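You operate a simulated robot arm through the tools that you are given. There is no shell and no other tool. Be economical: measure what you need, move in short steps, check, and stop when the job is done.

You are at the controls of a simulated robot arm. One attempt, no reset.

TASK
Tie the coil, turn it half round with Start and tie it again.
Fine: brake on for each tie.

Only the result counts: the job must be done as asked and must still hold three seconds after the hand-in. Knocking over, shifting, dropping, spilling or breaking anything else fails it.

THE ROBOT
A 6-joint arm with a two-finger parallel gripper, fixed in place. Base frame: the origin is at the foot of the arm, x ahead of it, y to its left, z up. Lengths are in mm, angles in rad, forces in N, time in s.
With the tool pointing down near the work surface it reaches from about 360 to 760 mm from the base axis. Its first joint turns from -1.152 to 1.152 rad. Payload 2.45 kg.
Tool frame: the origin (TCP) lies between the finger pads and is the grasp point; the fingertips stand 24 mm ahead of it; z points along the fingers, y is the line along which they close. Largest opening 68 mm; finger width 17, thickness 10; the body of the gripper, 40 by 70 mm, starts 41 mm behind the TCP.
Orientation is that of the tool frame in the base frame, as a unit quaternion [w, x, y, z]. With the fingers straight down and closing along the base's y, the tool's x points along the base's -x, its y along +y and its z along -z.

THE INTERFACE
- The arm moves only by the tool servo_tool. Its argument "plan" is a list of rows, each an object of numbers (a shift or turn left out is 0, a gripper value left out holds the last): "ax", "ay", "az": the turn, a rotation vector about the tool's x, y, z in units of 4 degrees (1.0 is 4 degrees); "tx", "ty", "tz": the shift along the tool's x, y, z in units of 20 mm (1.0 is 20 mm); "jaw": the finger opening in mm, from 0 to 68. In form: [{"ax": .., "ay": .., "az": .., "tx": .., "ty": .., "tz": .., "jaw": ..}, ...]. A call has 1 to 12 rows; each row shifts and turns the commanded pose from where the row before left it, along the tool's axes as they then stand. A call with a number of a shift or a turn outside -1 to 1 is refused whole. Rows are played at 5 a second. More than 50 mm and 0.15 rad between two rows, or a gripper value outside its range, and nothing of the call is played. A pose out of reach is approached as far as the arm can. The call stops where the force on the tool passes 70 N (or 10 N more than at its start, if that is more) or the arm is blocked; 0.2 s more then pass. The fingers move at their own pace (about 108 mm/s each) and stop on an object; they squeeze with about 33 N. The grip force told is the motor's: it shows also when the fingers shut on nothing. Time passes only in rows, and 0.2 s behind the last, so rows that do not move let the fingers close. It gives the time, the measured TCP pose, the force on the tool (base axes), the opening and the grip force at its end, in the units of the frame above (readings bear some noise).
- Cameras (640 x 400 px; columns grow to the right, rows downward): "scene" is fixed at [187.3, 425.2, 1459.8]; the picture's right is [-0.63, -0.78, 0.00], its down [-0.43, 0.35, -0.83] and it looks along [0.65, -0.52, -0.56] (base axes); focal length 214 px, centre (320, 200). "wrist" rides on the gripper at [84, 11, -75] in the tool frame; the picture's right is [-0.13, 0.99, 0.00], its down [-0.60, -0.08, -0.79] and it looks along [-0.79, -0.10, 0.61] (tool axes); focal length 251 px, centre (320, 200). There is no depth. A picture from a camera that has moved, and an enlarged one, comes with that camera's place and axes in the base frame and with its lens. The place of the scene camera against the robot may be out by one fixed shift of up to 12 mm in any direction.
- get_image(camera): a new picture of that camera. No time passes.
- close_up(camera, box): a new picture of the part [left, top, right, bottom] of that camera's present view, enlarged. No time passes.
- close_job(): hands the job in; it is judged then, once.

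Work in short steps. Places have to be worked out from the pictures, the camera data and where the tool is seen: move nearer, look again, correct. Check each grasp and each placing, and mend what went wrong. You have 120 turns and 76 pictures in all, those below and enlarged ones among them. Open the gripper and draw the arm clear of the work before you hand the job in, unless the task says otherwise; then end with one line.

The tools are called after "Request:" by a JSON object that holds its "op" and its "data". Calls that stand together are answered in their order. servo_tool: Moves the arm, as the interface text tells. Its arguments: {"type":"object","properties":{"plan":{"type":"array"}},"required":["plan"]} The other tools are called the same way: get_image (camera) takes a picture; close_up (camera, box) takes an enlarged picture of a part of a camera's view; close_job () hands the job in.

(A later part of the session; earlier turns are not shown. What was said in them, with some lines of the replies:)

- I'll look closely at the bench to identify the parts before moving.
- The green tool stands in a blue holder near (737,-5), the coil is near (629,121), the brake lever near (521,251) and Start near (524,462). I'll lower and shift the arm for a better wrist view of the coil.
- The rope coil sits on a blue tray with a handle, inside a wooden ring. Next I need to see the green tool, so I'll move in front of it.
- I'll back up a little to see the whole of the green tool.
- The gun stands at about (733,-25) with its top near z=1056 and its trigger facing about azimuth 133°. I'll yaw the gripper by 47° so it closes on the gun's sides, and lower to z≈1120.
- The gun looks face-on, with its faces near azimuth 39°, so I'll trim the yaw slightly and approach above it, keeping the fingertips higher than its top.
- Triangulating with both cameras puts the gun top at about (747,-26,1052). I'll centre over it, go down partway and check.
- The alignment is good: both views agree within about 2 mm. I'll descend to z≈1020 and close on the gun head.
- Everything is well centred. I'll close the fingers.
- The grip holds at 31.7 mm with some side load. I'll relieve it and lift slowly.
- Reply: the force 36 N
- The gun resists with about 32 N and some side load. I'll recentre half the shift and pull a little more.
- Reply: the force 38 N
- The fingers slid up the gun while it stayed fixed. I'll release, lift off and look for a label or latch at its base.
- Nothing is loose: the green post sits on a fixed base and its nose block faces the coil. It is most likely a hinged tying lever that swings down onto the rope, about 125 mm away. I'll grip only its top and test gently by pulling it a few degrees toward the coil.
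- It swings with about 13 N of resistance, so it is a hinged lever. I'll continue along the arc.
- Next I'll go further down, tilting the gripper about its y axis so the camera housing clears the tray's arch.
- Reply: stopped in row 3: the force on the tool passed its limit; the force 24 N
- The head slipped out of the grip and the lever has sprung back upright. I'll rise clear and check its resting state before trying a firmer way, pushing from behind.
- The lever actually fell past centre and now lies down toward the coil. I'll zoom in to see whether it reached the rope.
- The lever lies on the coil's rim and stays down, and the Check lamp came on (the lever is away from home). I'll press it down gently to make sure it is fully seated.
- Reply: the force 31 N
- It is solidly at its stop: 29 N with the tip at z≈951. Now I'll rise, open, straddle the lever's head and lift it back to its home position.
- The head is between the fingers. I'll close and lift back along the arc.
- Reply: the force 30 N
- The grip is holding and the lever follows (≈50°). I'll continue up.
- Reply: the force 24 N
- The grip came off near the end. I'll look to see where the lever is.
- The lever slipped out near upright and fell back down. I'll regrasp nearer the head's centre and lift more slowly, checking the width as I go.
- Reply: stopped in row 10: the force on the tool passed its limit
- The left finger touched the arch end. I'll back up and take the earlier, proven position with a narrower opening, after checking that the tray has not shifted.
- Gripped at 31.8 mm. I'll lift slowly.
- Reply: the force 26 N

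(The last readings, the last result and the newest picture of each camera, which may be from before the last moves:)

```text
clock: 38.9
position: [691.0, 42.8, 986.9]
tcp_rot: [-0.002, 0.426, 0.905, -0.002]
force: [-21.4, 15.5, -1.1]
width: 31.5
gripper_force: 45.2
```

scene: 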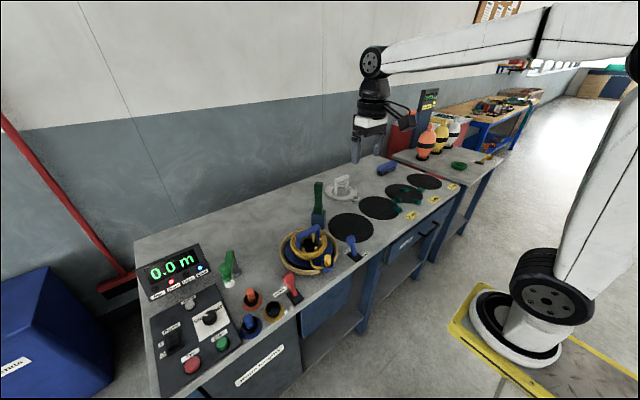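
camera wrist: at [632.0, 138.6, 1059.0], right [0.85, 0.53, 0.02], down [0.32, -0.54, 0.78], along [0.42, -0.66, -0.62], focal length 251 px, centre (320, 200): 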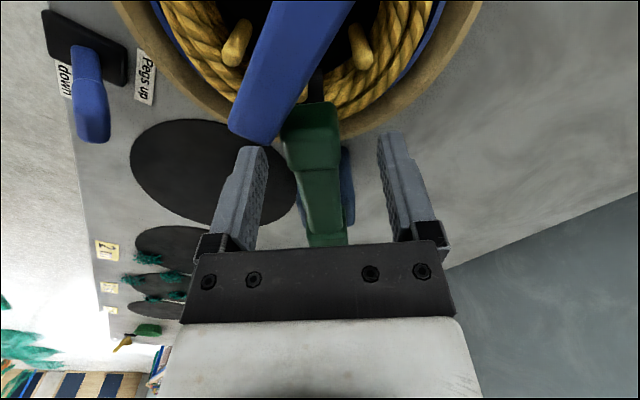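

Request:
{"op": "servo_tool", "data": {"plan": [{"tx": -0.237, "tz": -0.327}, {"tx": -0.237, "tz": -0.327}, {"tx": -0.28, "tz": -0.29}, {"tx": -0.28, "tz": -0.29}, {"tx": -0.343, "tz": -0.206}, {"tx": -0.343, "tz": -0.206}, {"tz": 0}]}}

```text
clock: 40.5
position: [711.9, 17.2, 1021.2]
tcp_rot: [-0.002, 0.425, 0.905, -0.002]
force: [-21.7, 6.7, 5.0]
width: 31.4
gripper_force: 45.1
```

Request:
{"op": "servo_tool", "data": {"plan": [{"tx": -0.384, "tz": -0.17, "ty": -0.06}, {"tx": -0.395, "tz": -0.144}, {"tx": -0.404, "tz": -0.116}, {"tx": -0.411, "tz": -0.087}, {"tz": 0}]}}

```text
clock: 41.7
position: [730.9, -8.7, 1031.4]
tcp_rot: [0.0, 0.425, 0.905, -0.002]
force: [-19.6, 7.1, 10.8]
width: 31.5
gripper_force: 44.8
```

Request:
{"op": "servo_tool", "data": {"plan": [{"tx": -0.3, "tz": -0.05}, {"tx": -0.3, "tz": -0.03}, {"tx": -0.3, "tz": 0}, {"tz": 0}]}}

```text
clock: 42.7
position: [744.4, -22.8, 1031.9]
tcp_rot: [0.003, 0.426, 0.905, -0.001]
force: [-0.6, 0.6, 0.2]
width: 0.0
gripper_force: 23.7
```

Request:
{"op": "close_up", "data": {"camera": "scene", "box": [280, 150, 360, 270]}}

Request:
{"op": "close_up", "data": {"camera": "scene", "box": [160, 245, 220, 295]}}

```text
3.33 times, centred on (320, 210) of scene
camera zoom: at [187.3, 425.2, 1459.8], right [-0.63, -0.78, 0.0], down [-0.43, 0.35, -0.83], along [0.65, -0.52, -0.56], focal length 715 px, centre (320, 167)
```

zoom: 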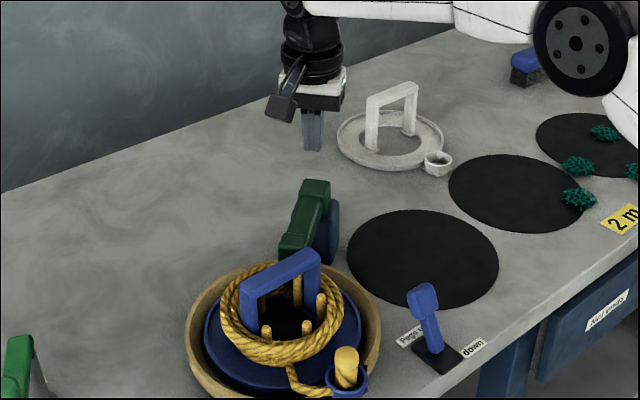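

```text
8.00 times, centred on (190, 270) of scene
camera zoom: at [187.3, 425.2, 1459.8], right [-0.63, -0.78, 0.0], down [-0.43, 0.35, -0.83], along [0.65, -0.52, -0.56], focal length 1716 px, centre (1360, -360)
```

zoom: 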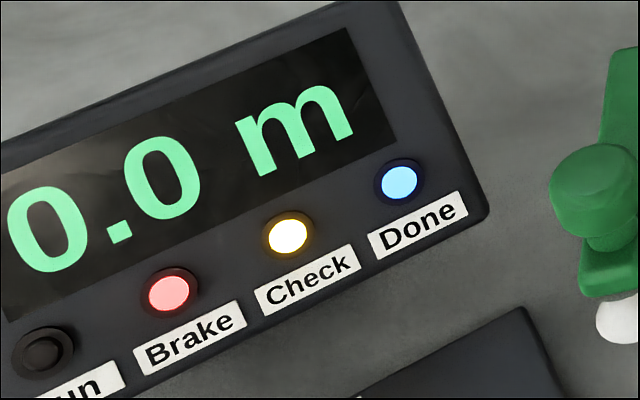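

It fell again. The forces show I was pressing about 15–20 N radially on top of the ~17 N lever resistance. I'll regrasp and lift with radial correction so the grip keeps its margin near the end.

Request:
{"op": "servo_tool", "data": {"plan": [{"tz": -1, "jaw": 45}, {"tx": 1, "ty": -0.1}, {"tx": 1}, {"tx": 1}, {"tx": 1}, {"tx": 1, "tz": 0.5}, {"tx": 0.5, "tz": 1}, {"tz": 1}, {"tz": 0}]}}

```text
clock: 44.7
position: [673.0, 61.0, 1001.1]
tcp_rot: [0.002, 0.426, 0.905, -0.001]
force: [0.5, -0.2, -0.1]
width: 45.0
gripper_force: 0.0
```

Request:
{"op": "servo_tool", "data": {"plan": [{"tz": 0.75, "ty": 0.06, "tx": -0.05}, {"tz": 0.75}, {"tz": 0.75}, {"tz": 0.7}, {"tz": 0}]}}

Request:
{"op": "get_image", "data": {"camera": "wrist"}}

```text
clock: 45.4
position: [679.5, 61.6, 982.8]
tcp_rot: [0.008, 0.425, 0.905, 0.004]
force: [-3.4, -0.9, 7.8]
width: 47.5
gripper_force: 1.8
stopped in row 3: the force on the tool passed its limit (the readings are from after the stop); the commanded pose is now the measured one
```

```text
27 pictures are left
camera wrist: at [633.0, 134.7, 1056.5], right [0.85, 0.53, 0.02], down [0.31, -0.52, 0.8], along [0.43, -0.67, -0.6], focal length 251 px, centre (320, 200)
```

wrist: 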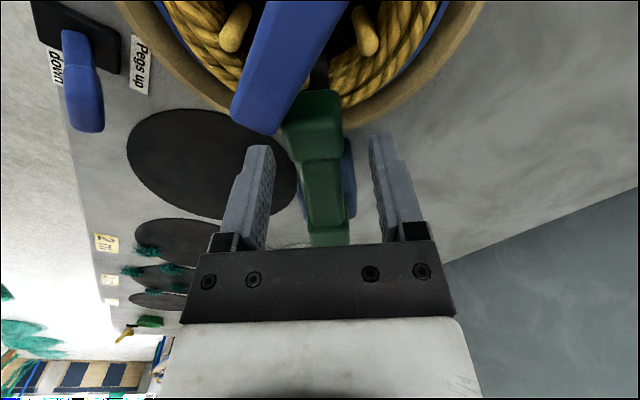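

The finger touched the arch end again. I'll step back to the proven u≈107 position.

Request:
{"op": "servo_tool", "data": {"plan": [{"tz": -0.9, "tx": -0.15}, {"ay": 0.16, "ax": 0.2, "tx": -0.05}, {"tz": 0.75}, {"tz": 0.75}, {"tz": 0.75}, {"tz": 0.65}, {"tz": 0}, {"jaw": 0}, {"jaw": 0}, {"jaw": 0}]}}

```text
clock: 47.6
position: [678.9, 56.6, 940.9]
tcp_rot: [-0.004, 0.425, 0.905, -0.003]
force: [-24.2, -21.1, 6.1]
width: 31.7
gripper_force: 45.0
```

A side load of ~32 N shows the hand is off-centre laterally, so I'll relieve it before lifting.

Request:
{"op": "servo_tool", "data": {"plan": [{"ty": -0.1}, {"ty": -0.1}, {"tz": 0}]}}

```text
clock: 48.4
position: [679.8, 57.4, 941.0]
tcp_rot: [-0.001, 0.426, 0.905, 0.001]
force: [3.2, -13.1, -10.5]
width: 31.4
gripper_force: 44.6
```

Request:
{"op": "servo_tool", "data": {"plan": [{"tx": -0.085, "tz": -0.38}, {"tx": -0.11, "tz": -0.375}, {"tx": -0.135, "tz": -0.366}, {"tx": -0.16, "tz": -0.355}, {"tx": -0.185, "tz": -0.345}, {"tx": -0.21, "tz": -0.33}, {"tz": 0}]}}

```text
clock: 50.0
position: [690.4, 44.1, 984.7]
tcp_rot: [-0.002, 0.425, 0.905, 0.001]
force: [-14.1, 18.6, -2.4]
width: 31.5
gripper_force: 44.7
```

The radial push indicates the hinge is about 15 mm higher (z≈930) than I assumed. I'll follow the corrected arc.

Request:
{"op": "servo_tool", "data": {"plan": [{"tx": -0.08, "tz": -0.39}, {"tx": -0.08, "tz": -0.39}, {"tx": -0.39, "tz": -0.42}, {"tx": -0.43, "tz": -0.375}, {"tx": -0.465, "tz": -0.325}, {"tz": 0}]}}

```text
clock: 51.4
position: [707.4, 21.7, 1023.5]
tcp_rot: [-0.001, 0.425, 0.905, 0.001]
force: [-16.6, 15.1, 9.6]
width: 31.5
gripper_force: 44.8
```

Request:
{"op": "servo_tool", "data": {"plan": [{"tx": 0.09, "tz": -0.12}, {"tx": -0.3, "tz": -0.25}, {"tx": -0.3, "tz": -0.22}, {"tz": 0}]}}

```text
clock: 52.4
position: [713.8, 13.4, 1032.5]
tcp_rot: [-0.001, 0.424, 0.906, -0.001]
force: [7.2, 12.4, -15.0]
width: 31.7
gripper_force: 43.5
```

Request:
{"op": "servo_tool", "data": {"plan": [{"tx": -0.25, "ty": 0.05}, {"tx": -0.25}, {"tx": -0.25, "tz": -0.07}, {"tx": -0.25, "tz": -0.07}, {"tz": 0}]}}

```text
clock: 53.6
position: [727.7, -2.5, 1038.6]
tcp_rot: [-0.003, 0.425, 0.905, -0.002]
force: [-21.5, 4.0, 17.6]
width: 31.5
gripper_force: 44.2
```

Request:
{"op": "servo_tool", "data": {"plan": [{"tz": -0.15, "ty": -0.08}, {"tx": -0.2, "tz": -0.03}, {"tx": -0.2, "tz": -0.03}, {"tz": 0}]}}

```text
clock: 54.6
position: [731.4, -8.3, 1041.2]
tcp_rot: [-0.001, 0.425, 0.905, 0.001]
force: [-8.9, 12.5, 3.0]
width: 31.5
gripper_force: 45.0
```

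The forces are well balanced now. I'll continue the last ~24 mm gently.

Request:
{"op": "servo_tool", "data": {"plan": [{"tx": -0.2, "tz": -0.04}, {"tx": -0.2, "tz": -0.04}, {"tz": 0}]}}

```text
clock: 55.4
position: [737.7, -14.6, 1043.1]
tcp_rot: [-0.001, 0.425, 0.905, 0.0]
force: [-11.4, 10.2, 5.1]
width: 31.7
gripper_force: 44.7
```

Request:
{"op": "servo_tool", "data": {"plan": [{"tx": -0.2, "tz": -0.03}, {"tx": -0.2, "tz": -0.03}, {"tz": 0}]}}

```text
clock: 56.2
position: [740.7, -20.2, 1043.8]
tcp_rot: [0.0, 0.426, 0.905, -0.001]
force: [-10.1, 4.2, 6.4]
width: 31.0
gripper_force: 44.3
```

Request:
{"op": "servo_tool", "data": {"plan": [{"tx": -0.2, "tz": 0.05}, {"tx": -0.2}, {"tz": 0}]}}

Request:
{"op": "close_up", "data": {"camera": "scene", "box": [280, 150, 360, 270]}}

```text
clock: 57.0
position: [747.5, -26.6, 1042.8]
tcp_rot: [0.002, 0.426, 0.905, 0.0]
force: [-2.0, -3.0, 9.5]
width: 29.8
gripper_force: 44.0
```

```text
3.33 times, centred on (320, 210) of scene
camera zoom: at [187.0, 425.1, 1459.9], right [-0.63, -0.78, 0.0], down [-0.43, 0.35, -0.83], along [0.65, -0.52, -0.56], focal length 715 px, centre (320, 167)
```

zoom: 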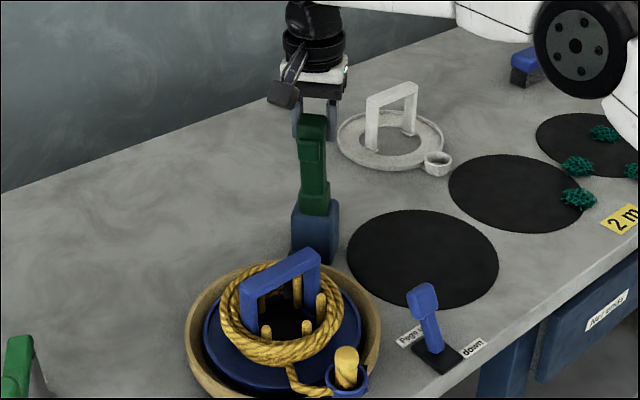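

The lever is nearly upright but the pads are creeping. I'll push a little further.

Request:
{"op": "servo_tool", "data": {"plan": [{"tx": -0.15}, {"tx": -0.15}, {"tz": 0}]}}

Request:
{"op": "close_up", "data": {"camera": "scene", "box": [295, 160, 345, 240]}}

Request:
{"op": "close_up", "data": {"camera": "scene", "box": [160, 245, 220, 295]}}

```text
clock: 57.8
position: [751.3, -31.6, 1042.0]
tcp_rot: [-0.001, 0.425, 0.905, -0.001]
force: [1.1, -1.0, 0.0]
width: 0.0
gripper_force: 23.4
```

```text
5.00 times, centred on (320, 200) of scene
camera zoom: at [187.4, 425.2, 1459.8], right [-0.63, -0.78, 0.0], down [-0.43, 0.35, -0.83], along [0.65, -0.52, -0.56], focal length 1072 px, centre (320, 200)
```

zoom: 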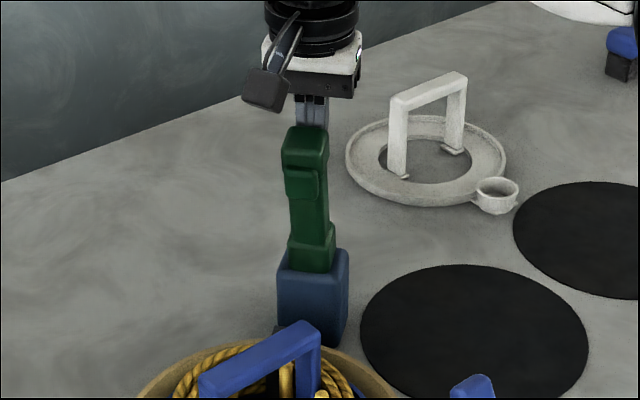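

```text
8.00 times, centred on (190, 270) of scene
camera zoom: at [187.4, 425.2, 1459.8], right [-0.63, -0.78, 0.0], down [-0.43, 0.35, -0.83], along [0.65, -0.52, -0.56], focal length 1716 px, centre (1360, -360)
```

zoom: 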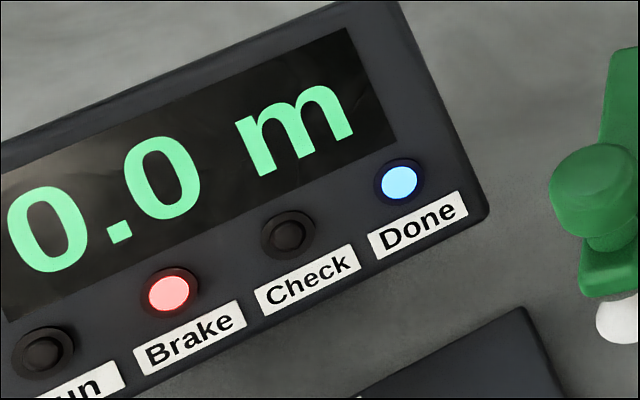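

The Check lamp went out, so the lever seems to have reached home. I'll lift clear and check that it stays.

Request:
{"op": "servo_tool", "data": {"plan": [{"tz": -0.5}, {"tz": -1}, {"tz": -1}, {"tz": -1}, {"tz": 0}]}}

Request:
{"op": "close_up", "data": {"camera": "scene", "box": [280, 160, 380, 280]}}

```text
clock: 59.0
position: [752.7, -32.8, 1113.2]
tcp_rot: [-0.001, 0.425, 0.905, 0.0]
force: [0.5, -0.1, 0.1]
width: 0.0
gripper_force: 24.0
```

```text
3.33 times, centred on (330, 220) of scene
camera zoom: at [187.3, 425.2, 1459.8], right [-0.63, -0.78, 0.0], down [-0.43, 0.35, -0.83], along [0.65, -0.52, -0.56], focal length 715 px, centre (287, 133)
```

zoom: 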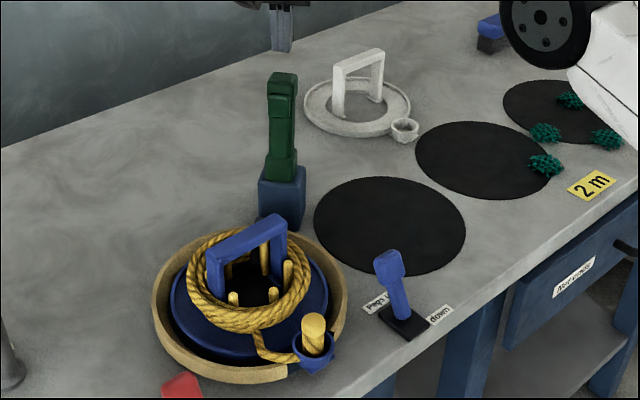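

The lever is home and upright, and the Check lamp is off. I'll move back over the coil to confirm the tie is on.

Request:
{"op": "servo_tool", "data": {"plan": [{"tx": 1}, {"tx": 1}, {"tx": 1}, {"tx": 1}, {"tx": 1}, {"tx": 1}, {"tx": 1}, {"tx": 1}, {"tx": 1}, {"tx": 1}, {"tx": 0}]}}

Request:
{"op": "close_up", "data": {"camera": "wrist", "box": [200, 0, 440, 150]}}

```text
clock: 61.4
position: [624.0, 121.5, 1112.2]
tcp_rot: [-0.001, 0.425, 0.905, 0.0]
force: [0.8, -0.4, 0.2]
width: 0.0
gripper_force: 23.4
```

```text
2.67 times, centred on (320, 75) of wrist
camera zoom: at [578.6, 194.7, 1187.7], right [0.85, 0.53, 0.0], down [0.33, -0.52, 0.79], along [0.42, -0.67, -0.61], focal length 670 px, centre (320, 533)
```

zoom: 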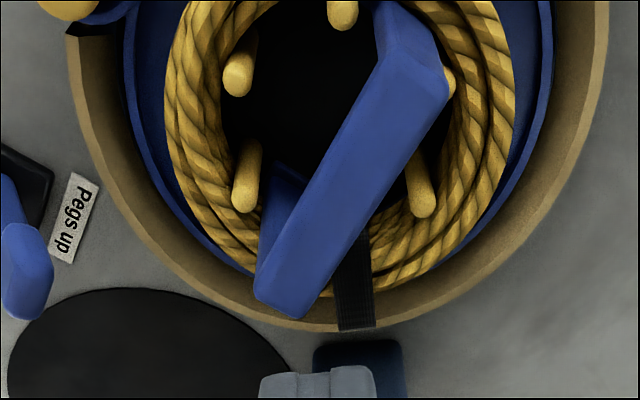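

A black strap now crosses the rope next to the arch, so the first tie is on. Next is the brake: I'll turn the gripper back to nominal yaw and go look at the brake lever.

Request:
{"op": "servo_tool", "data": {"plan": [{"az": -1, "tx": 0.5}, {"az": -1, "tx": 0.5}, {"az": -1, "tx": 0.5}, {"az": -1, "tx": 0.5}, {"az": -1, "tx": 0.5}, {"az": -1, "tx": 0.5}, {"az": -1, "tx": 0.5}, {"az": -1, "tx": 0.5}, {"az": -1, "tx": 0.5}, {"az": -1, "tx": 0.5}, {"az": -1, "tx": 0.5}, {"az": -1, "tx": 0.5}]}}

Request:
{"op": "get_image", "data": {"camera": "wrist"}}

```text
clock: 64.0
position: [520.2, 176.4, 1112.0]
tcp_rot: [-0.001, 0.02, 1.0, -0.001]
force: [-0.3, -0.6, 0.3]
width: 0.0
gripper_force: 23.8
```

```text
21 pictures are left
camera wrist: at [437.6, 191.9, 1187.6], right [0.17, 0.99, 0.0], down [0.6, -0.1, 0.79], along [0.78, -0.13, -0.61], focal length 251 px, centre (320, 200)
```

wrist: 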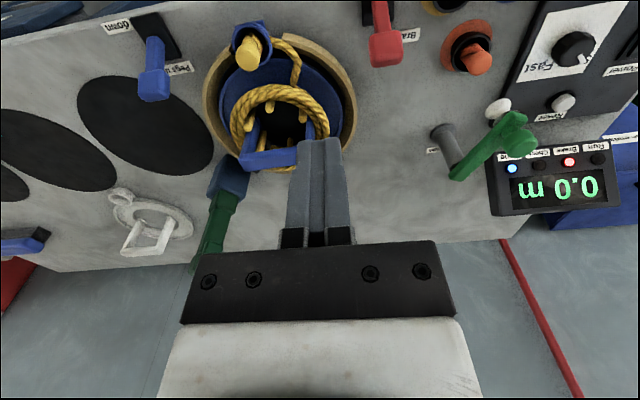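

The brake lever's head is near (560,241,907), leaning +x ("on"), with its pivot at about x=525. I'll come down on its far side with closed fingers and pull it toward -x to release.

Request:
{"op": "servo_tool", "data": {"plan": [{"az": -0.58}, {"tx": -0.9, "ty": 0.83, "tz": 0.5}, {"tx": -0.9, "ty": 0.83, "tz": 0.5}, {"tx": -0.9, "ty": 0.83, "tz": 0.5}, {"tx": -0.9, "ty": 0.83, "tz": 0.5}, {"tz": 1}, {"tz": 1}, {"tz": 1}, {"tz": 1}, {"tz": 0}]}}

Request:
{"op": "close_up", "data": {"camera": "scene", "box": [210, 200, 350, 320]}}

```text
clock: 66.2
position: [591.9, 244.3, 990.8]
tcp_rot: [-0.001, 0.0, 1.0, 0.0]
force: [-0.3, 0.0, -0.6]
width: 0.0
gripper_force: 23.6
```

```text
3.33 times, centred on (280, 260) of scene
camera zoom: at [187.3, 425.2, 1459.8], right [-0.63, -0.78, 0.0], down [-0.43, 0.35, -0.83], along [0.65, -0.52, -0.56], focal length 715 px, centre (453, 0)
```

zoom: 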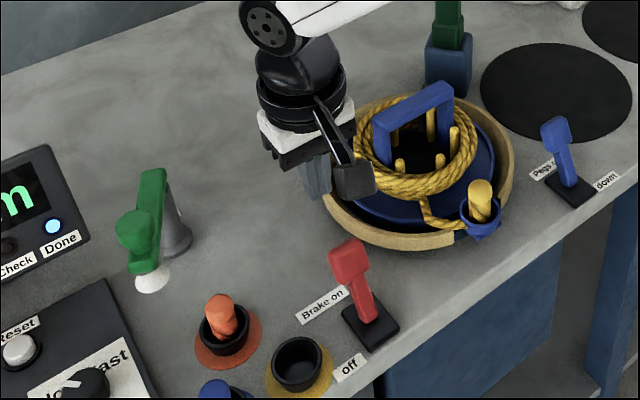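

Request:
{"op": "servo_tool", "data": {"plan": [{"ty": -0.15, "tz": 0.8}, {"tz": 1}, {"tz": 1}, {"tz": 1}, {"tx": 0.5}, {"tx": 0.5}, {"tx": 0.5}, {"tx": 0}]}}

```text
clock: 68.0
position: [566.6, 241.1, 922.7]
tcp_rot: [0.007, 0.001, 1.0, 0.004]
force: [17.8, -20.2, 44.3]
width: 0.0
gripper_force: 23.7
```

Request:
{"op": "close_up", "data": {"camera": "scene", "box": [220, 220, 320, 320]}}

```text
4.00 times, centred on (270, 270) of scene
camera zoom: at [187.0, 424.3, 1460.1], right [-0.63, -0.78, 0.0], down [-0.43, 0.35, -0.83], along [0.65, -0.52, -0.56], focal length 858 px, centre (520, -80)
```

zoom: 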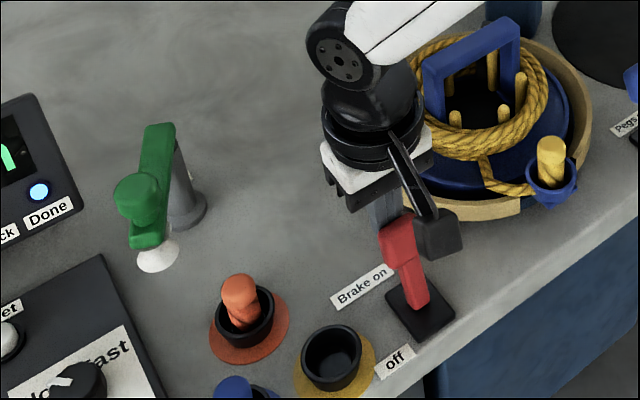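

The tip is riding on the back top edge of the lever's head. I'll back off, go lower behind it and pull again.

Request:
{"op": "servo_tool", "data": {"plan": [{"tz": -1}, {"tx": -1}, {"tx": -0.9}, {"tz": 0.9}, {"tz": 0.7}, {"tz": 0}, {"tx": 0.4}, {"tx": 0.4}, {"tx": 0}]}}

```text
clock: 70.0
position: [585.4, 241.1, 904.3]
tcp_rot: [-0.001, 0.0, 1.0, 0.001]
force: [-0.2, -0.6, 0.4]
width: 0.1
gripper_force: 24.1
```

Request:
{"op": "servo_tool", "data": {"plan": [{"tx": 0.4}, {"tx": 0.4}, {"tx": 0.4}, {"tx": 0.4}, {"tx": 0}]}}

```text
clock: 71.2
position: [552.0, 239.6, 904.3]
tcp_rot: [-0.001, -0.001, 1.0, 0.0]
force: [0.1, 0.9, 0.8]
width: 0.0
gripper_force: 24.0
```

Request:
{"op": "close_up", "data": {"camera": "scene", "box": [160, 230, 320, 330]}}

```text
4.00 times, centred on (240, 280) of scene
camera zoom: at [187.3, 425.2, 1459.8], right [-0.63, -0.78, 0.0], down [-0.43, 0.35, -0.83], along [0.65, -0.52, -0.56], focal length 858 px, centre (640, -120)
```

zoom: 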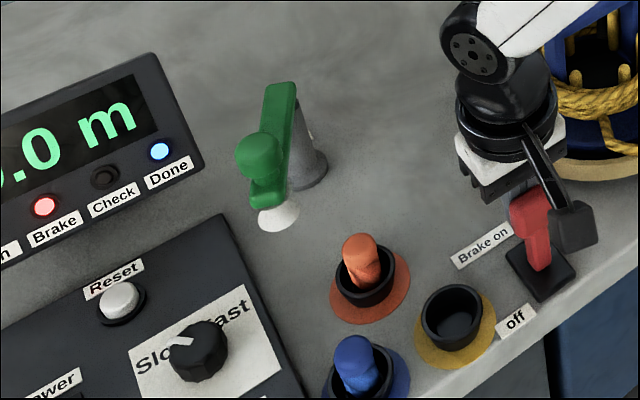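

Brake is still on, but the lever is starting to move. I'll keep pulling.

Request:
{"op": "servo_tool", "data": {"plan": [{"tx": 0.5}, {"tx": 0.5}, {"tx": 0.5}, {"tx": 0.5}, {"tx": 0.5}, {"tx": 0}]}}

Request:
{"op": "close_up", "data": {"camera": "scene", "box": [160, 230, 320, 330]}}

```text
clock: 72.3
position: [524.9, 244.0, 914.0]
tcp_rot: [0.023, 0.003, 1.0, 0.012]
force: [5.2, -0.9, 2.2]
width: 0.0
gripper_force: 23.5
stopped in row 5: the force on the tool passed its limit (the readings are from after the stop); the commanded pose is now the measured one
```

```text
4.00 times, centred on (240, 280) of scene
camera zoom: at [187.3, 425.2, 1459.8], right [-0.63, -0.78, 0.0], down [-0.43, 0.35, -0.83], along [0.65, -0.52, -0.56], focal length 858 px, centre (640, -120)
```

zoom: 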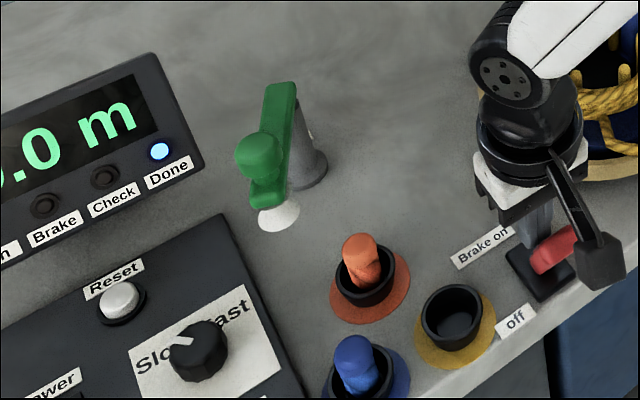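

The brake lamp is out and the lever is in "off". I'll rise, level the tool and go over to the Start button.

Request:
{"op": "servo_tool", "data": {"plan": [{"tz": -1}, {"tz": -1, "ay": 0.66, "ax": 0.34}, {"tz": -1}, {"tz": -1}, {"tz": -1}, {"ty": 1, "tz": -0.5}, {"ty": 1}, {"ty": 1}, {"ty": 1}, {"ty": 1}, {"ty": 1}, {"ty": 1}]}}

Request:
{"op": "servo_tool", "data": {"plan": [{"ty": 1}, {"ty": 1}, {"ty": 1}, {"ty": 0.7}, {"tz": 0}]}}

Request:
{"op": "get_image", "data": {"camera": "wrist"}}

```text
clock: 74.9
position: [521.0, 384.3, 1023.4]
tcp_rot: [-0.001, 0.003, 1.0, -0.001]
force: [0.1, 0.0, 0.1]
width: 0.0
gripper_force: 23.3
```

```text
clock: 76.1
position: [523.0, 457.5, 1021.6]
tcp_rot: [-0.002, 0.002, 1.0, 0.0]
force: [-0.7, 0.0, 0.5]
width: 0.2
gripper_force: 23.3
```

```text
16 pictures are left
camera wrist: at [439.4, 468.7, 1097.5], right [0.13, 0.99, 0.0], down [0.61, -0.08, 0.79], along [0.78, -0.11, -0.61], focal length 251 px, centre (320, 200)
```

wrist: 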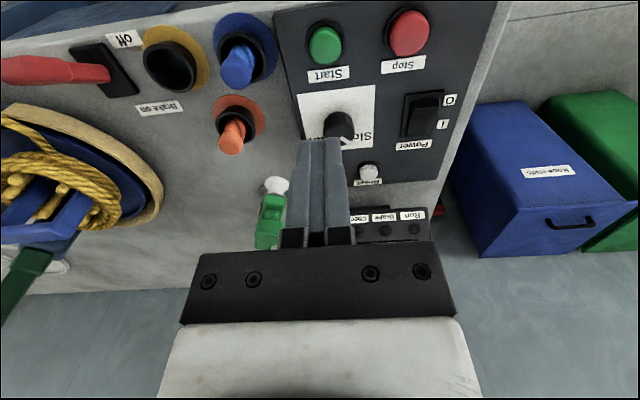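

Start is at about (518.5,461). I'll centre and descend to just above it, then press in small steps.

Request:
{"op": "servo_tool", "data": {"plan": [{"tx": 0.22, "ty": 0.17, "tz": 0.5}, {"tz": 1}, {"tz": 1}, {"tz": 1}, {"tz": 1}, {"tz": 0.8}, {"tz": 0}]}}

```text
clock: 77.7
position: [517.0, 460.2, 918.5]
tcp_rot: [-0.001, 0.002, 1.0, -0.001]
force: [-0.1, 0.1, -0.7]
width: 0.1
gripper_force: 23.8
```

Request:
{"op": "servo_tool", "data": {"plan": [{"tz": 0.2}, {"tz": 0.2}, {"tz": 0}]}}

```text
clock: 78.5
position: [517.4, 459.8, 908.3]
tcp_rot: [-0.002, 0.003, 1.0, -0.001]
force: [-0.2, 0.4, -0.9]
width: 0.1
gripper_force: 24.5
```

Request:
{"op": "servo_tool", "data": {"plan": [{"tz": 0.15}, {"tz": 0.15}]}}

```text
clock: 79.1
position: [518.3, 460.5, 902.6]
tcp_rot: [-0.002, 0.001, 1.0, -0.001]
force: [0.6, 0.4, -0.1]
width: 0.0
gripper_force: 24.0
```

Request:
{"op": "servo_tool", "data": {"plan": [{"tz": 0.15}, {"tz": 0.15}]}}

```text
clock: 79.7
position: [517.2, 461.0, 896.5]
tcp_rot: [-0.002, 0.002, 1.0, -0.001]
force: [-0.3, -0.9, -0.1]
width: 0.1
gripper_force: 23.3
```

Request:
{"op": "servo_tool", "data": {"plan": [{"tz": 0.1}, {"tz": 0.1}]}}

Request:
{"op": "close_up", "data": {"camera": "scene", "box": [160, 230, 340, 360]}}

```text
clock: 80.3
position: [517.7, 459.2, 892.7]
tcp_rot: [-0.002, 0.001, 1.0, -0.001]
force: [0.2, 0.8, -1.1]
width: 0.1
gripper_force: 23.4
```

```text
3.08 times, centred on (250, 295) of scene
camera zoom: at [187.3, 425.2, 1459.8], right [-0.63, -0.78, 0.0], down [-0.43, 0.35, -0.83], along [0.65, -0.52, -0.56], focal length 660 px, centre (535, -92)
```

zoom: 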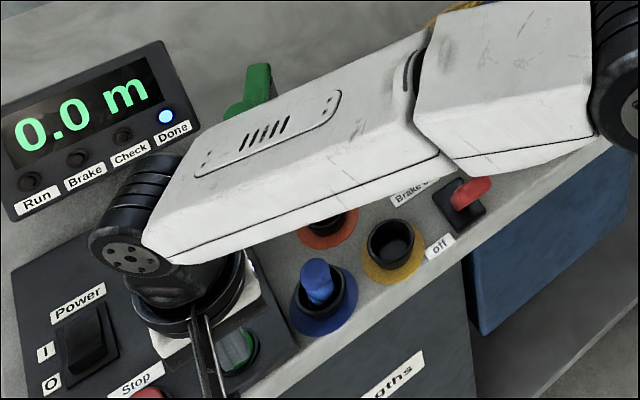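

No contact yet. The button is lower than assumed, so its centre is nearer x≈524. I'll shift 6 mm and continue down.

Request:
{"op": "servo_tool", "data": {"plan": [{"tx": -0.3}, {"tz": 0.1}, {"tz": 0.1}, {"tz": 0}]}}

```text
clock: 81.3
position: [523.7, 460.5, 887.2]
tcp_rot: [-0.002, 0.001, 1.0, -0.001]
force: [1.4, 0.3, 1.0]
width: 0.0
gripper_force: 22.9
```

Request:
{"op": "servo_tool", "data": {"plan": [{"tz": 0.1}, {"tz": 0}]}}

Request:
{"op": "get_image", "data": {"camera": "wrist"}}

```text
clock: 81.9
position: [524.0, 460.4, 886.2]
tcp_rot: [-0.002, 0.002, 1.0, -0.001]
force: [-0.5, 1.1, 1.3]
width: 0.1
gripper_force: 23.8
```

```text
14 pictures are left
camera wrist: at [440.6, 472.8, 961.3], right [0.13, 0.99, 0.0], down [0.61, -0.08, 0.79], along [0.78, -0.11, -0.61], focal length 251 px, centre (320, 200)
```

wrist: 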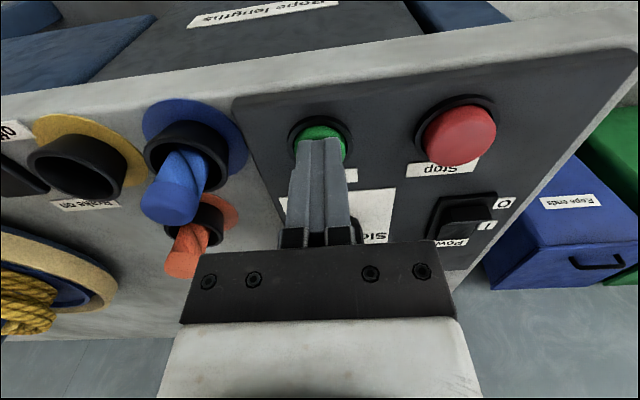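

The Start button looks pushed in. I'll check the lamps and the coil.

Request:
{"op": "get_image", "data": {"camera": "scene"}}

```text
13 pictures are left
```

scene: 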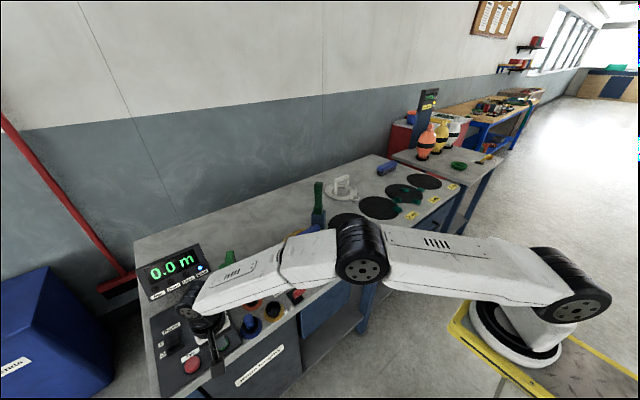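

Run isn't lit, so I'll press a bit further.

Request:
{"op": "servo_tool", "data": {"plan": [{"tz": 0.1}, {"tz": 0.1}, {"tz": 0}]}}

```text
clock: 82.7
position: [523.9, 459.7, 883.1]
tcp_rot: [-0.001, 0.001, 1.0, 0.0]
force: [1.5, 0.9, 4.2]
width: 0.2
gripper_force: 23.1
```

Request:
{"op": "servo_tool", "data": {"plan": [{"tz": 0.1}, {"tz": 0.1}, {"tz": 0}]}}

Request:
{"op": "close_up", "data": {"camera": "scene", "box": [130, 200, 350, 350]}}

```text
clock: 83.5
position: [523.1, 460.3, 879.9]
tcp_rot: [-0.001, 0.002, 1.0, 0.001]
force: [0.7, -4.4, 21.7]
width: 0.0
gripper_force: 23.6
```

```text
2.67 times, centred on (240, 275) of scene
camera zoom: at [187.0, 424.8, 1460.0], right [-0.63, -0.78, 0.0], down [-0.43, 0.35, -0.83], along [0.65, -0.52, -0.56], focal length 572 px, centre (533, 0)
```

zoom: 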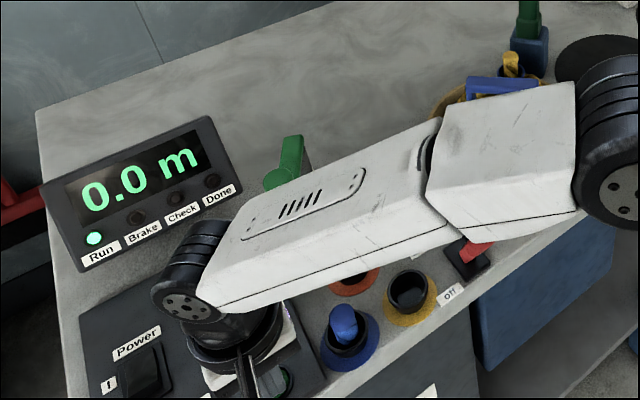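

Run is lit and the tray is turning (cup now at the back). I'll release the button and see whether it stops by itself at half a turn.

Request:
{"op": "servo_tool", "data": {"plan": [{"tz": -1}]}}

Request:
{"op": "close_up", "data": {"camera": "scene", "box": [130, 200, 350, 350]}}

```text
clock: 83.9
position: [522.7, 459.5, 895.9]
tcp_rot: [-0.004, 0.001, 1.0, -0.003]
force: [-0.2, -0.7, -0.8]
width: 0.0
gripper_force: 23.5
```

```text
2.67 times, centred on (240, 275) of scene
camera zoom: at [187.3, 425.2, 1459.8], right [-0.63, -0.78, 0.0], down [-0.43, 0.35, -0.83], along [0.65, -0.52, -0.56], focal length 572 px, centre (533, 0)
```

zoom: 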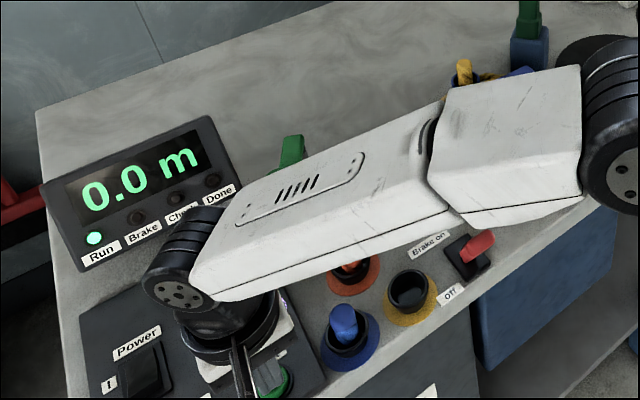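

It is turning ccw and about 35° short of half. I'll rise clear and see if it stops on its own.

Request:
{"op": "servo_tool", "data": {"plan": [{"tz": -0.8}, {"tz": -0.5}, {"tz": 0}]}}

Request:
{"op": "close_up", "data": {"camera": "scene", "box": [130, 200, 350, 350]}}

```text
clock: 84.7
position: [522.8, 461.4, 925.6]
tcp_rot: [-0.003, 0.002, 1.0, -0.001]
force: [0.2, -0.1, 0.0]
width: 0.1
gripper_force: 23.6
```

```text
2.67 times, centred on (240, 275) of scene
camera zoom: at [187.3, 425.2, 1459.8], right [-0.63, -0.78, 0.0], down [-0.43, 0.35, -0.83], along [0.65, -0.52, -0.56], focal length 572 px, centre (533, 0)
```

zoom: 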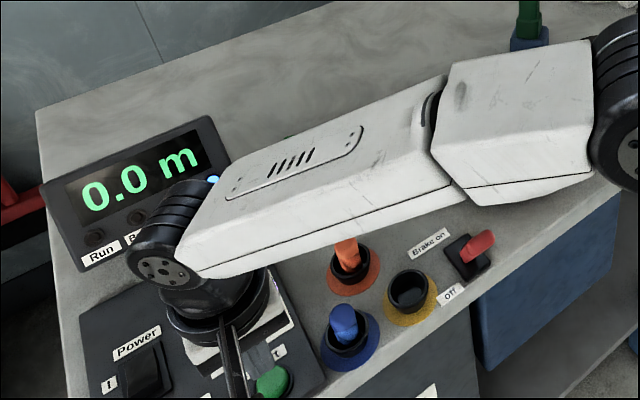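

The half turn stopped on its own: Run is off and Done is lit. Now I'll set the brake on by pushing the lever toward +x from its near side.

Request:
{"op": "servo_tool", "data": {"plan": [{"tz": -1}, {"tz": -1}, {"tz": -1}, {"tz": -0.75, "ty": -1}, {"ty": -1, "tx": 0.5}, {"ty": -1, "tx": 0.5}, {"ty": -1, "tx": 0.5}, {"ty": -1, "tx": 0.5}, {"ty": -1, "tx": 0.5}, {"ty": -1, "tx": 0.5}, {"ty": -1, "tx": 0.5}, {"ty": -1}]}}

Request:
{"op": "servo_tool", "data": {"plan": [{"ty": -1}, {"ty": -1, "tx": 0.1}, {"tz": 1}, {"tz": 1}, {"tz": 1}, {"tz": 1}, {"tz": 0.6}, {"tz": 0}]}}

```text
clock: 87.3
position: [455.3, 280.4, 1000.3]
tcp_rot: [-0.003, 0.003, 1.0, -0.001]
force: [0.7, 0.4, 0.7]
width: 0.0
gripper_force: 23.7
```

```text
clock: 89.1
position: [451.5, 241.5, 906.6]
tcp_rot: [-0.001, 0.002, 1.0, -0.002]
force: [0.4, 0.6, 0.0]
width: 0.0
gripper_force: 23.7
```

Request:
{"op": "servo_tool", "data": {"plan": [{"tx": -0.5}, {"tx": -0.5}, {"tx": -0.5}, {"tx": -0.5}, {"tx": -0.5}, {"tx": -0.5}, {"tx": -0.5}, {"tx": 0}]}}

Request:
{"op": "close_up", "data": {"camera": "scene", "box": [150, 200, 350, 330]}}

```text
clock: 90.9
position: [521.1, 239.8, 907.7]
tcp_rot: [-0.002, 0.003, 1.0, 0.0]
force: [0.3, -0.4, 0.6]
width: 0.0
gripper_force: 23.5
```

```text
3.08 times, centred on (250, 265) of scene
camera zoom: at [187.3, 425.2, 1459.8], right [-0.63, -0.78, 0.0], down [-0.43, 0.35, -0.83], along [0.65, -0.52, -0.56], focal length 660 px, centre (535, 0)
```

zoom: 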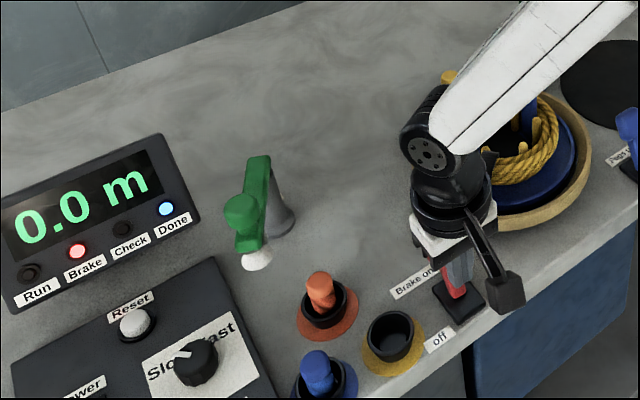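

The brake lamp is lit again. Now I'll raise the hand, turn it back to the lever's orientation and return above the tying lever.

Request:
{"op": "servo_tool", "data": {"plan": [{"tx": 0.6}, {"tz": -1}, {"tz": -1}, {"tz": -1}, {"tz": -1}, {"tz": -1}, {"tz": -1}, {"tz": -1}, {"tz": -1}, {"tz": -1}, {"tz": -0.4}, {"tz": 0}]}}

Request:
{"op": "servo_tool", "data": {"plan": [{"az": 1, "tx": -0.5}, {"az": 1, "tx": -0.5}, {"az": 1, "tx": -0.5}, {"az": 1, "tx": -0.5}, {"az": 1, "tx": -0.5}, {"az": 1, "tx": -0.5}, {"az": 1, "tx": -0.5}, {"az": 1, "tx": -0.5}, {"az": 1, "tx": -0.5}, {"az": 1, "tx": -0.5}, {"az": 1, "tx": -0.5}, {"az": 1, "tx": -0.5}]}}

Request:
{"op": "servo_tool", "data": {"plan": [{"az": 0.57}, {"tz": 0}]}}

Request:
{"op": "close_up", "data": {"camera": "wrist", "box": [180, 0, 460, 175]}}

```text
clock: 93.5
position: [510.3, 240.8, 1096.0]
tcp_rot: [-0.003, 0.002, 1.0, -0.001]
force: [0.4, -0.8, 0.1]
width: 0.0
gripper_force: 23.3
```

```text
clock: 96.1
position: [618.2, 198.4, 1093.6]
tcp_rot: [-0.001, 0.408, 0.913, -0.001]
force: [-0.2, 0.1, 0.1]
width: 0.0
gripper_force: 23.8
```

```text
clock: 96.7
position: [617.1, 196.3, 1095.0]
tcp_rot: [-0.001, 0.428, 0.904, -0.001]
force: [0.0, -0.1, -0.4]
width: 0.0
gripper_force: 23.5
```

```text
2.29 times, centred on (320, 88) of wrist
camera zoom: at [573.1, 269.9, 1170.0], right [0.85, 0.53, 0.0], down [0.33, -0.52, 0.79], along [0.42, -0.67, -0.61], focal length 575 px, centre (320, 457)
```

zoom: 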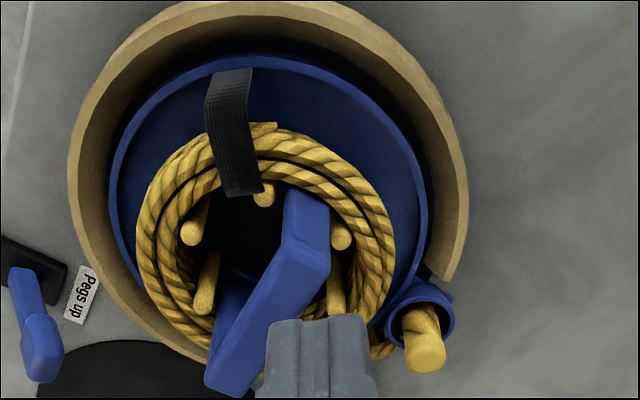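

The first tie clearly turned with the coil to the opposite side, so the half turn is right. I'll move back above the lever.

Request:
{"op": "servo_tool", "data": {"plan": [{"tx": -1, "ty": -0.16, "tz": -0.3}, {"tx": -1, "ty": -0.16}, {"tx": -1, "ty": -0.16}, {"tx": -1, "ty": -0.16}, {"tx": -1, "ty": -0.16}, {"tx": -1, "ty": -0.16}, {"tx": -1, "ty": -0.16}, {"tx": -1, "ty": -0.16}, {"tx": -1, "ty": -0.16}, {"tx": -1, "ty": -0.16, "jaw": 68}, {"tx": -1, "ty": -0.16}, {"tx": -1, "ty": -0.16}]}}

Request:
{"op": "servo_tool", "data": {"plan": [{"tx": -0.73, "ty": -0.12}, {"tz": 0}]}}

```text
clock: 99.3
position: [740.2, -14.5, 1101.8]
tcp_rot: [-0.001, 0.427, 0.904, -0.001]
force: [-1.0, 0.1, -0.2]
width: 68.1
gripper_force: 0.0
```

```text
clock: 99.9
position: [748.3, -27.2, 1104.1]
tcp_rot: [-0.002, 0.427, 0.904, -0.002]
force: [0.2, -0.5, -0.3]
width: 67.9
gripper_force: 0.0
```

Request:
{"op": "servo_tool", "data": {"plan": [{"tz": 0.8}, {"tz": 0.8}, {"tz": 0.8}, {"tz": 0.7}, {"tz": 0}, {"jaw": 20}, {"jaw": 0}, {"jaw": 0}, {"jaw": 0}]}}

```text
clock: 101.9
position: [747.2, -27.4, 1039.7]
tcp_rot: [-0.003, 0.428, 0.904, -0.002]
force: [-12.5, -6.9, -1.2]
width: 31.7
gripper_force: 44.6
```

The lever is gripped at 31.7 mm and the brake is on. I'll swing it down along the path learned on the way up.

Request:
{"op": "servo_tool", "data": {"plan": [{"ty": -0.07, "tx": 0.35}, {"tx": 0.35}, {"tx": 0.5, "tz": 0.08}, {"tx": 0.37, "tz": 0.08}, {"tx": 0.5, "tz": 0.175}, {"tx": 0.5, "tz": 0.225}, {"tz": 0}]}}

```text
clock: 103.5
position: [713.9, 14.1, 1030.5]
tcp_rot: [0.0, 0.427, 0.904, -0.001]
force: [2.6, -4.6, 14.5]
width: 26.1
gripper_force: 41.3
```

Request:
{"op": "servo_tool", "data": {"plan": [{"tx": 0.65, "tz": 0.3}, {"tx": 0.35, "tz": 0.35}, {"tx": 0.35, "tz": 0.38}, {"tx": 0.35, "tz": 0.5}, {"tx": 0.35, "tz": 0.55}, {"tz": 0}]}}

```text
clock: 104.9
position: [687.6, 45.8, 989.5]
tcp_rot: [0.0, 0.426, 0.905, 0.0]
force: [-2.5, 20.1, 24.0]
width: 25.6
gripper_force: 41.6
```

Request:
{"op": "servo_tool", "data": {"plan": [{"tx": 0.25, "tz": 0.4}, {"tx": 0.2, "tz": 0.5}, {"tz": 0}]}}

Request:
{"op": "get_image", "data": {"camera": "wrist"}}

```text
clock: 105.7
position: [681.5, 54.3, 974.6]
tcp_rot: [0.002, 0.426, 0.905, 0.001]
force: [-34.2, 28.1, 49.7]
width: 25.8
gripper_force: 40.5
```

```text
7 pictures are left
camera wrist: at [636.1, 126.6, 1049.8], right [0.85, 0.53, 0.0], down [0.32, -0.51, 0.79], along [0.43, -0.67, -0.61], focal length 251 px, centre (320, 200)
```

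wrist: 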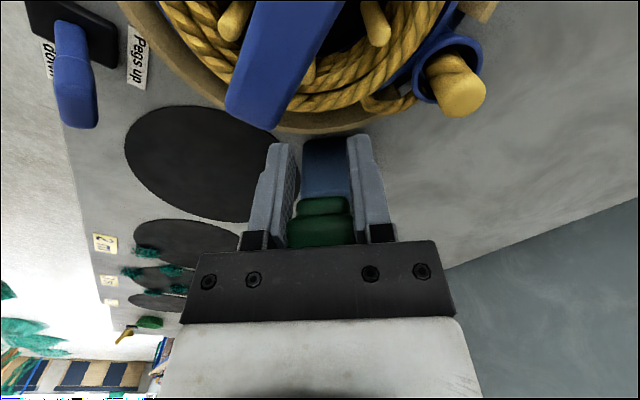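

The fingers have slid to the waist and the head bears on the palm. I'll open in place to free that bind and then push down with the palm.

Request:
{"op": "servo_tool", "data": {"plan": [{"jaw": 44, "tz": -0.2}, {"tz": 0}, {"tz": 0}]}}

Request:
{"op": "close_up", "data": {"camera": "scene", "box": [150, 180, 380, 320]}}

```text
clock: 106.5
position: [683.0, 51.7, 972.5]
tcp_rot: [-0.001, 0.427, 0.904, -0.003]
force: [0.1, 0.6, -0.2]
width: 44.2
gripper_force: 0.2
```

```text
2.78 times, centred on (265, 250) of scene
camera zoom: at [187.3, 425.2, 1459.8], right [-0.63, -0.78, 0.0], down [-0.43, 0.35, -0.83], along [0.65, -0.52, -0.56], focal length 597 px, centre (473, 61)
```

zoom: 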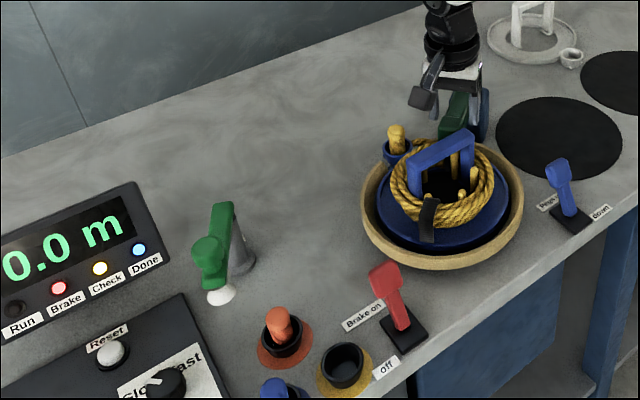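

Check is lit and the force is zero, so the lever has dropped down. As before, I'll press it with closed fingertips to make sure it is fully seated.

Request:
{"op": "servo_tool", "data": {"plan": [{"tz": -1}, {"tz": -0.9}, {"jaw": 0}, {"jaw": 0, "tx": 0.55}, {"tz": 0.8}, {"tz": 0.5}, {"tz": 0.3}, {"tz": 0.2}, {"tz": 0.2}, {"tz": 0}]}}

```text
clock: 108.7
position: [675.7, 59.8, 974.3]
tcp_rot: [0.001, 0.426, 0.905, 0.0]
force: [-11.3, -3.5, 34.2]
width: 0.0
gripper_force: 23.3
```

It is seated at the same height as the first time. Now I'll straddle the head and grip it to return the lever.

Request:
{"op": "servo_tool", "data": {"plan": [{"tz": 0.1}, {"tz": -1}, {"tz": -0.5, "jaw": 46}, {"tx": -0.25}, {"tz": 0.75}, {"tz": 0.75}, {"tz": 0.75}, {"tz": 0.82}, {"tz": 0}, {"jaw": 0}, {"jaw": 0}, {"jaw": 0}]}}

```text
clock: 111.3
position: [678.9, 56.3, 937.5]
tcp_rot: [0.0, 0.427, 0.904, -0.001]
force: [7.9, 2.5, -2.0]
width: 31.5
gripper_force: 44.5
```

The grip is well centred. I'll lift slowly along the learned arc.

Request:
{"op": "servo_tool", "data": {"plan": [{"tx": -0.05, "tz": -0.4}, {"tx": -0.08, "tz": -0.4}, {"tx": -0.11, "tz": -0.4}, {"tx": -0.13, "tz": -0.4}, {"tx": -0.16, "tz": -0.39}, {"tx": -0.195, "tz": -0.385}, {"tz": 0}]}}

```text
clock: 112.9
position: [685.8, 46.8, 984.6]
tcp_rot: [-0.002, 0.427, 0.904, 0.0]
force: [8.4, 23.4, -8.7]
width: 31.8
gripper_force: 44.6
```

Request:
{"op": "servo_tool", "data": {"plan": [{"tx": -0.23, "tz": -0.45, "ty": 0.12}, {"tx": -0.26, "tz": -0.42}, {"tx": -0.29, "tz": -0.39}, {"tx": -0.31, "tz": -0.37}, {"tx": -0.335, "tz": -0.34}, {"tz": 0}]}}

```text
clock: 114.3
position: [707.2, 23.3, 1023.5]
tcp_rot: [-0.003, 0.426, 0.905, -0.003]
force: [-8.0, -3.4, -14.9]
width: 31.6
gripper_force: 44.9
```

Request:
{"op": "servo_tool", "data": {"plan": [{"tx": -0.35, "tz": -0.07, "ty": -0.04}, {"tx": -0.35, "tz": -0.1}, {"tx": -0.3, "tz": -0.17}, {"tz": 0}]}}

```text
clock: 115.3
position: [719.0, 8.9, 1033.5]
tcp_rot: [-0.002, 0.426, 0.905, -0.002]
force: [-20.2, 8.3, 8.0]
width: 32.0
gripper_force: 44.6
```

Request:
{"op": "servo_tool", "data": {"plan": [{"tx": -0.1, "tz": -0.15, "ty": -0.07}, {"tx": -0.3, "tz": -0.12}, {"tx": -0.28, "tz": -0.1}, {"tz": 0}]}}

```text
clock: 116.3
position: [726.9, -3.1, 1038.2]
tcp_rot: [-0.003, 0.426, 0.905, -0.001]
force: [-3.0, 11.2, -7.3]
width: 31.5
gripper_force: 45.3
```

Request:
{"op": "servo_tool", "data": {"plan": [{"tx": -0.23, "tz": -0.06, "ty": 0.02}, {"tx": -0.23, "tz": -0.05}, {"tx": -0.2, "tz": -0.04}, {"tz": 0}]}}

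```text
clock: 117.3
position: [735.6, -14.1, 1041.7]
tcp_rot: [-0.001, 0.427, 0.904, -0.002]
force: [-11.9, 6.9, 1.9]
width: 31.5
gripper_force: 44.9
```

Request:
{"op": "servo_tool", "data": {"plan": [{"tx": -0.2, "tz": -0.03}, {"tx": -0.2, "tz": -0.02}, {"tx": -0.2}, {"tz": 0}]}}

```text
clock: 118.3
position: [742.3, -23.5, 1042.0]
tcp_rot: [-0.001, 0.427, 0.904, -0.002]
force: [-11.8, 6.8, 8.8]
width: 31.6
gripper_force: 44.5
```

Request:
{"op": "servo_tool", "data": {"plan": [{"tx": -0.2, "tz": -0.04}, {"tx": -0.2}, {"tx": -0.15}, {"tz": 0}]}}

Request:
{"op": "close_up", "data": {"camera": "scene", "box": [150, 150, 380, 300]}}

```text
clock: 119.3
position: [749.2, -31.0, 1043.7]
tcp_rot: [-0.001, 0.428, 0.904, -0.003]
force: [-10.1, 1.9, 5.4]
width: 31.3
gripper_force: 44.9
```

```text
2.67 times, centred on (265, 225) of scene
camera zoom: at [186.9, 425.3, 1459.9], right [-0.63, -0.78, 0.0], down [-0.43, 0.35, -0.83], along [0.65, -0.52, -0.56], focal length 572 px, centre (467, 133)
```

zoom: 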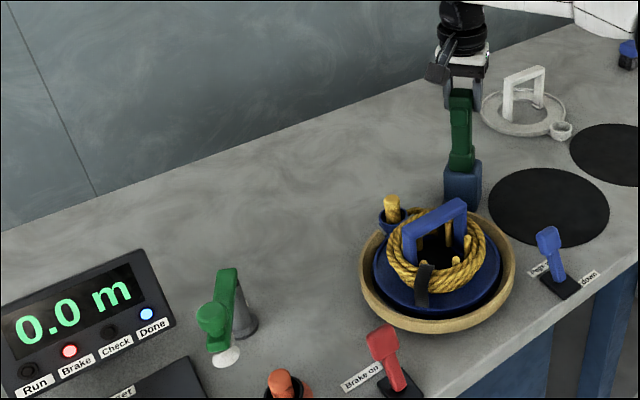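

The lever is upright and Check is off. I'll nudge it a touch further, release and lift clear.

Request:
{"op": "servo_tool", "data": {"plan": [{"tx": -0.15}, {"tz": 0}, {"jaw": 68}, {"jaw": 68}, {"tz": -0.8}, {"tz": -1}, {"tz": -1}, {"tz": -1}, {"tz": 0}]}}

Request:
{"op": "servo_tool", "data": {"plan": [{"tx": 1}, {"tx": 1}, {"tx": 1}, {"tx": 1}, {"tx": 1}, {"tx": 1}, {"tx": 1}, {"tx": 1}, {"tx": 1}, {"tx": 1}, {"tx": 1}, {"tx": 1}]}}

Request:
{"op": "close_up", "data": {"camera": "wrist", "box": [180, 0, 460, 175]}}

Request:
{"op": "close_up", "data": {"camera": "scene", "box": [150, 150, 380, 300]}}

```text
clock: 121.3
position: [752.4, -32.0, 1119.3]
tcp_rot: [-0.002, 0.426, 0.905, -0.002]
force: [0.7, -0.5, 0.0]
width: 67.9
gripper_force: 0.1
```

```text
clock: 123.9
position: [598.5, 152.2, 1120.2]
tcp_rot: [-0.002, 0.427, 0.904, -0.002]
force: [0.2, 0.5, -0.1]
width: 68.2
gripper_force: 0.1
```

```text
2.29 times, centred on (320, 88) of wrist
camera zoom: at [554.6, 224.7, 1194.4], right [0.85, 0.53, 0.0], down [0.33, -0.52, 0.79], along [0.42, -0.67, -0.61], focal length 575 px, centre (320, 457)
```

zoom: 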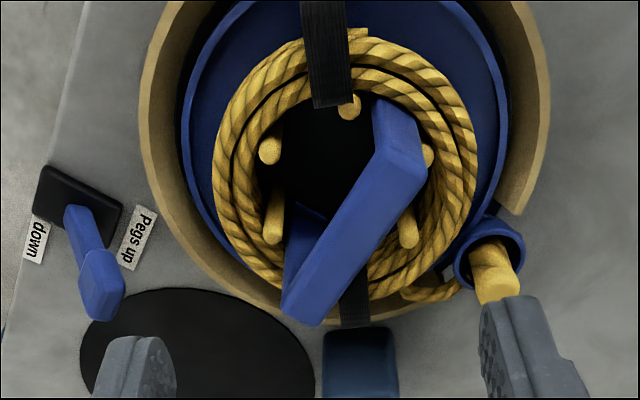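

```text
2.67 times, centred on (265, 225) of scene
camera zoom: at [187.3, 425.2, 1459.8], right [-0.63, -0.78, 0.0], down [-0.43, 0.35, -0.83], along [0.65, -0.52, -0.56], focal length 572 px, centre (467, 133)
```

zoom: 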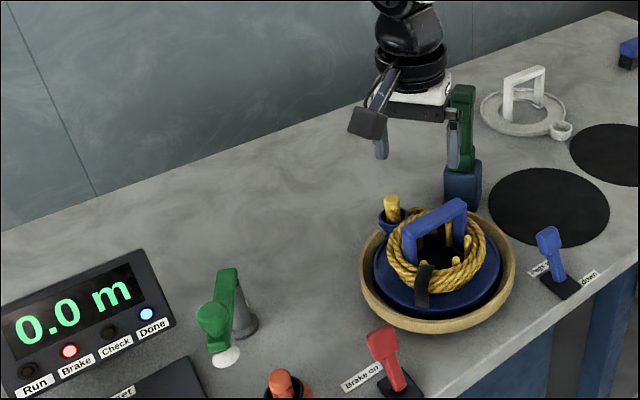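

Both straps are on, on opposite sides of the coil. The lever is home, the brake is on and nothing else has moved. I'll draw the arm up clear and hand in.

Request:
{"op": "servo_tool", "data": {"plan": [{"tz": -1}, {"tz": -1}, {"tz": -1}, {"tz": -1}, {"tz": -1}, {"tx": 0.5}, {"tx": 0.5}, {"tz": 0}]}}

Request:
{"op": "close_job", "data": {}}

```text
clock: 125.7
position: [588.6, 168.0, 1219.5]
tcp_rot: [-0.001, 0.426, 0.905, -0.001]
force: [0.3, -0.2, 0.2]
width: 68.2
gripper_force: 0.0
```

```text
The job is handed in.
```

The coil is tied twice, on opposite sides, with the brake on for each tie and one half turn by Start in between. The lever is back home, the arm is clear and the job is handed in.
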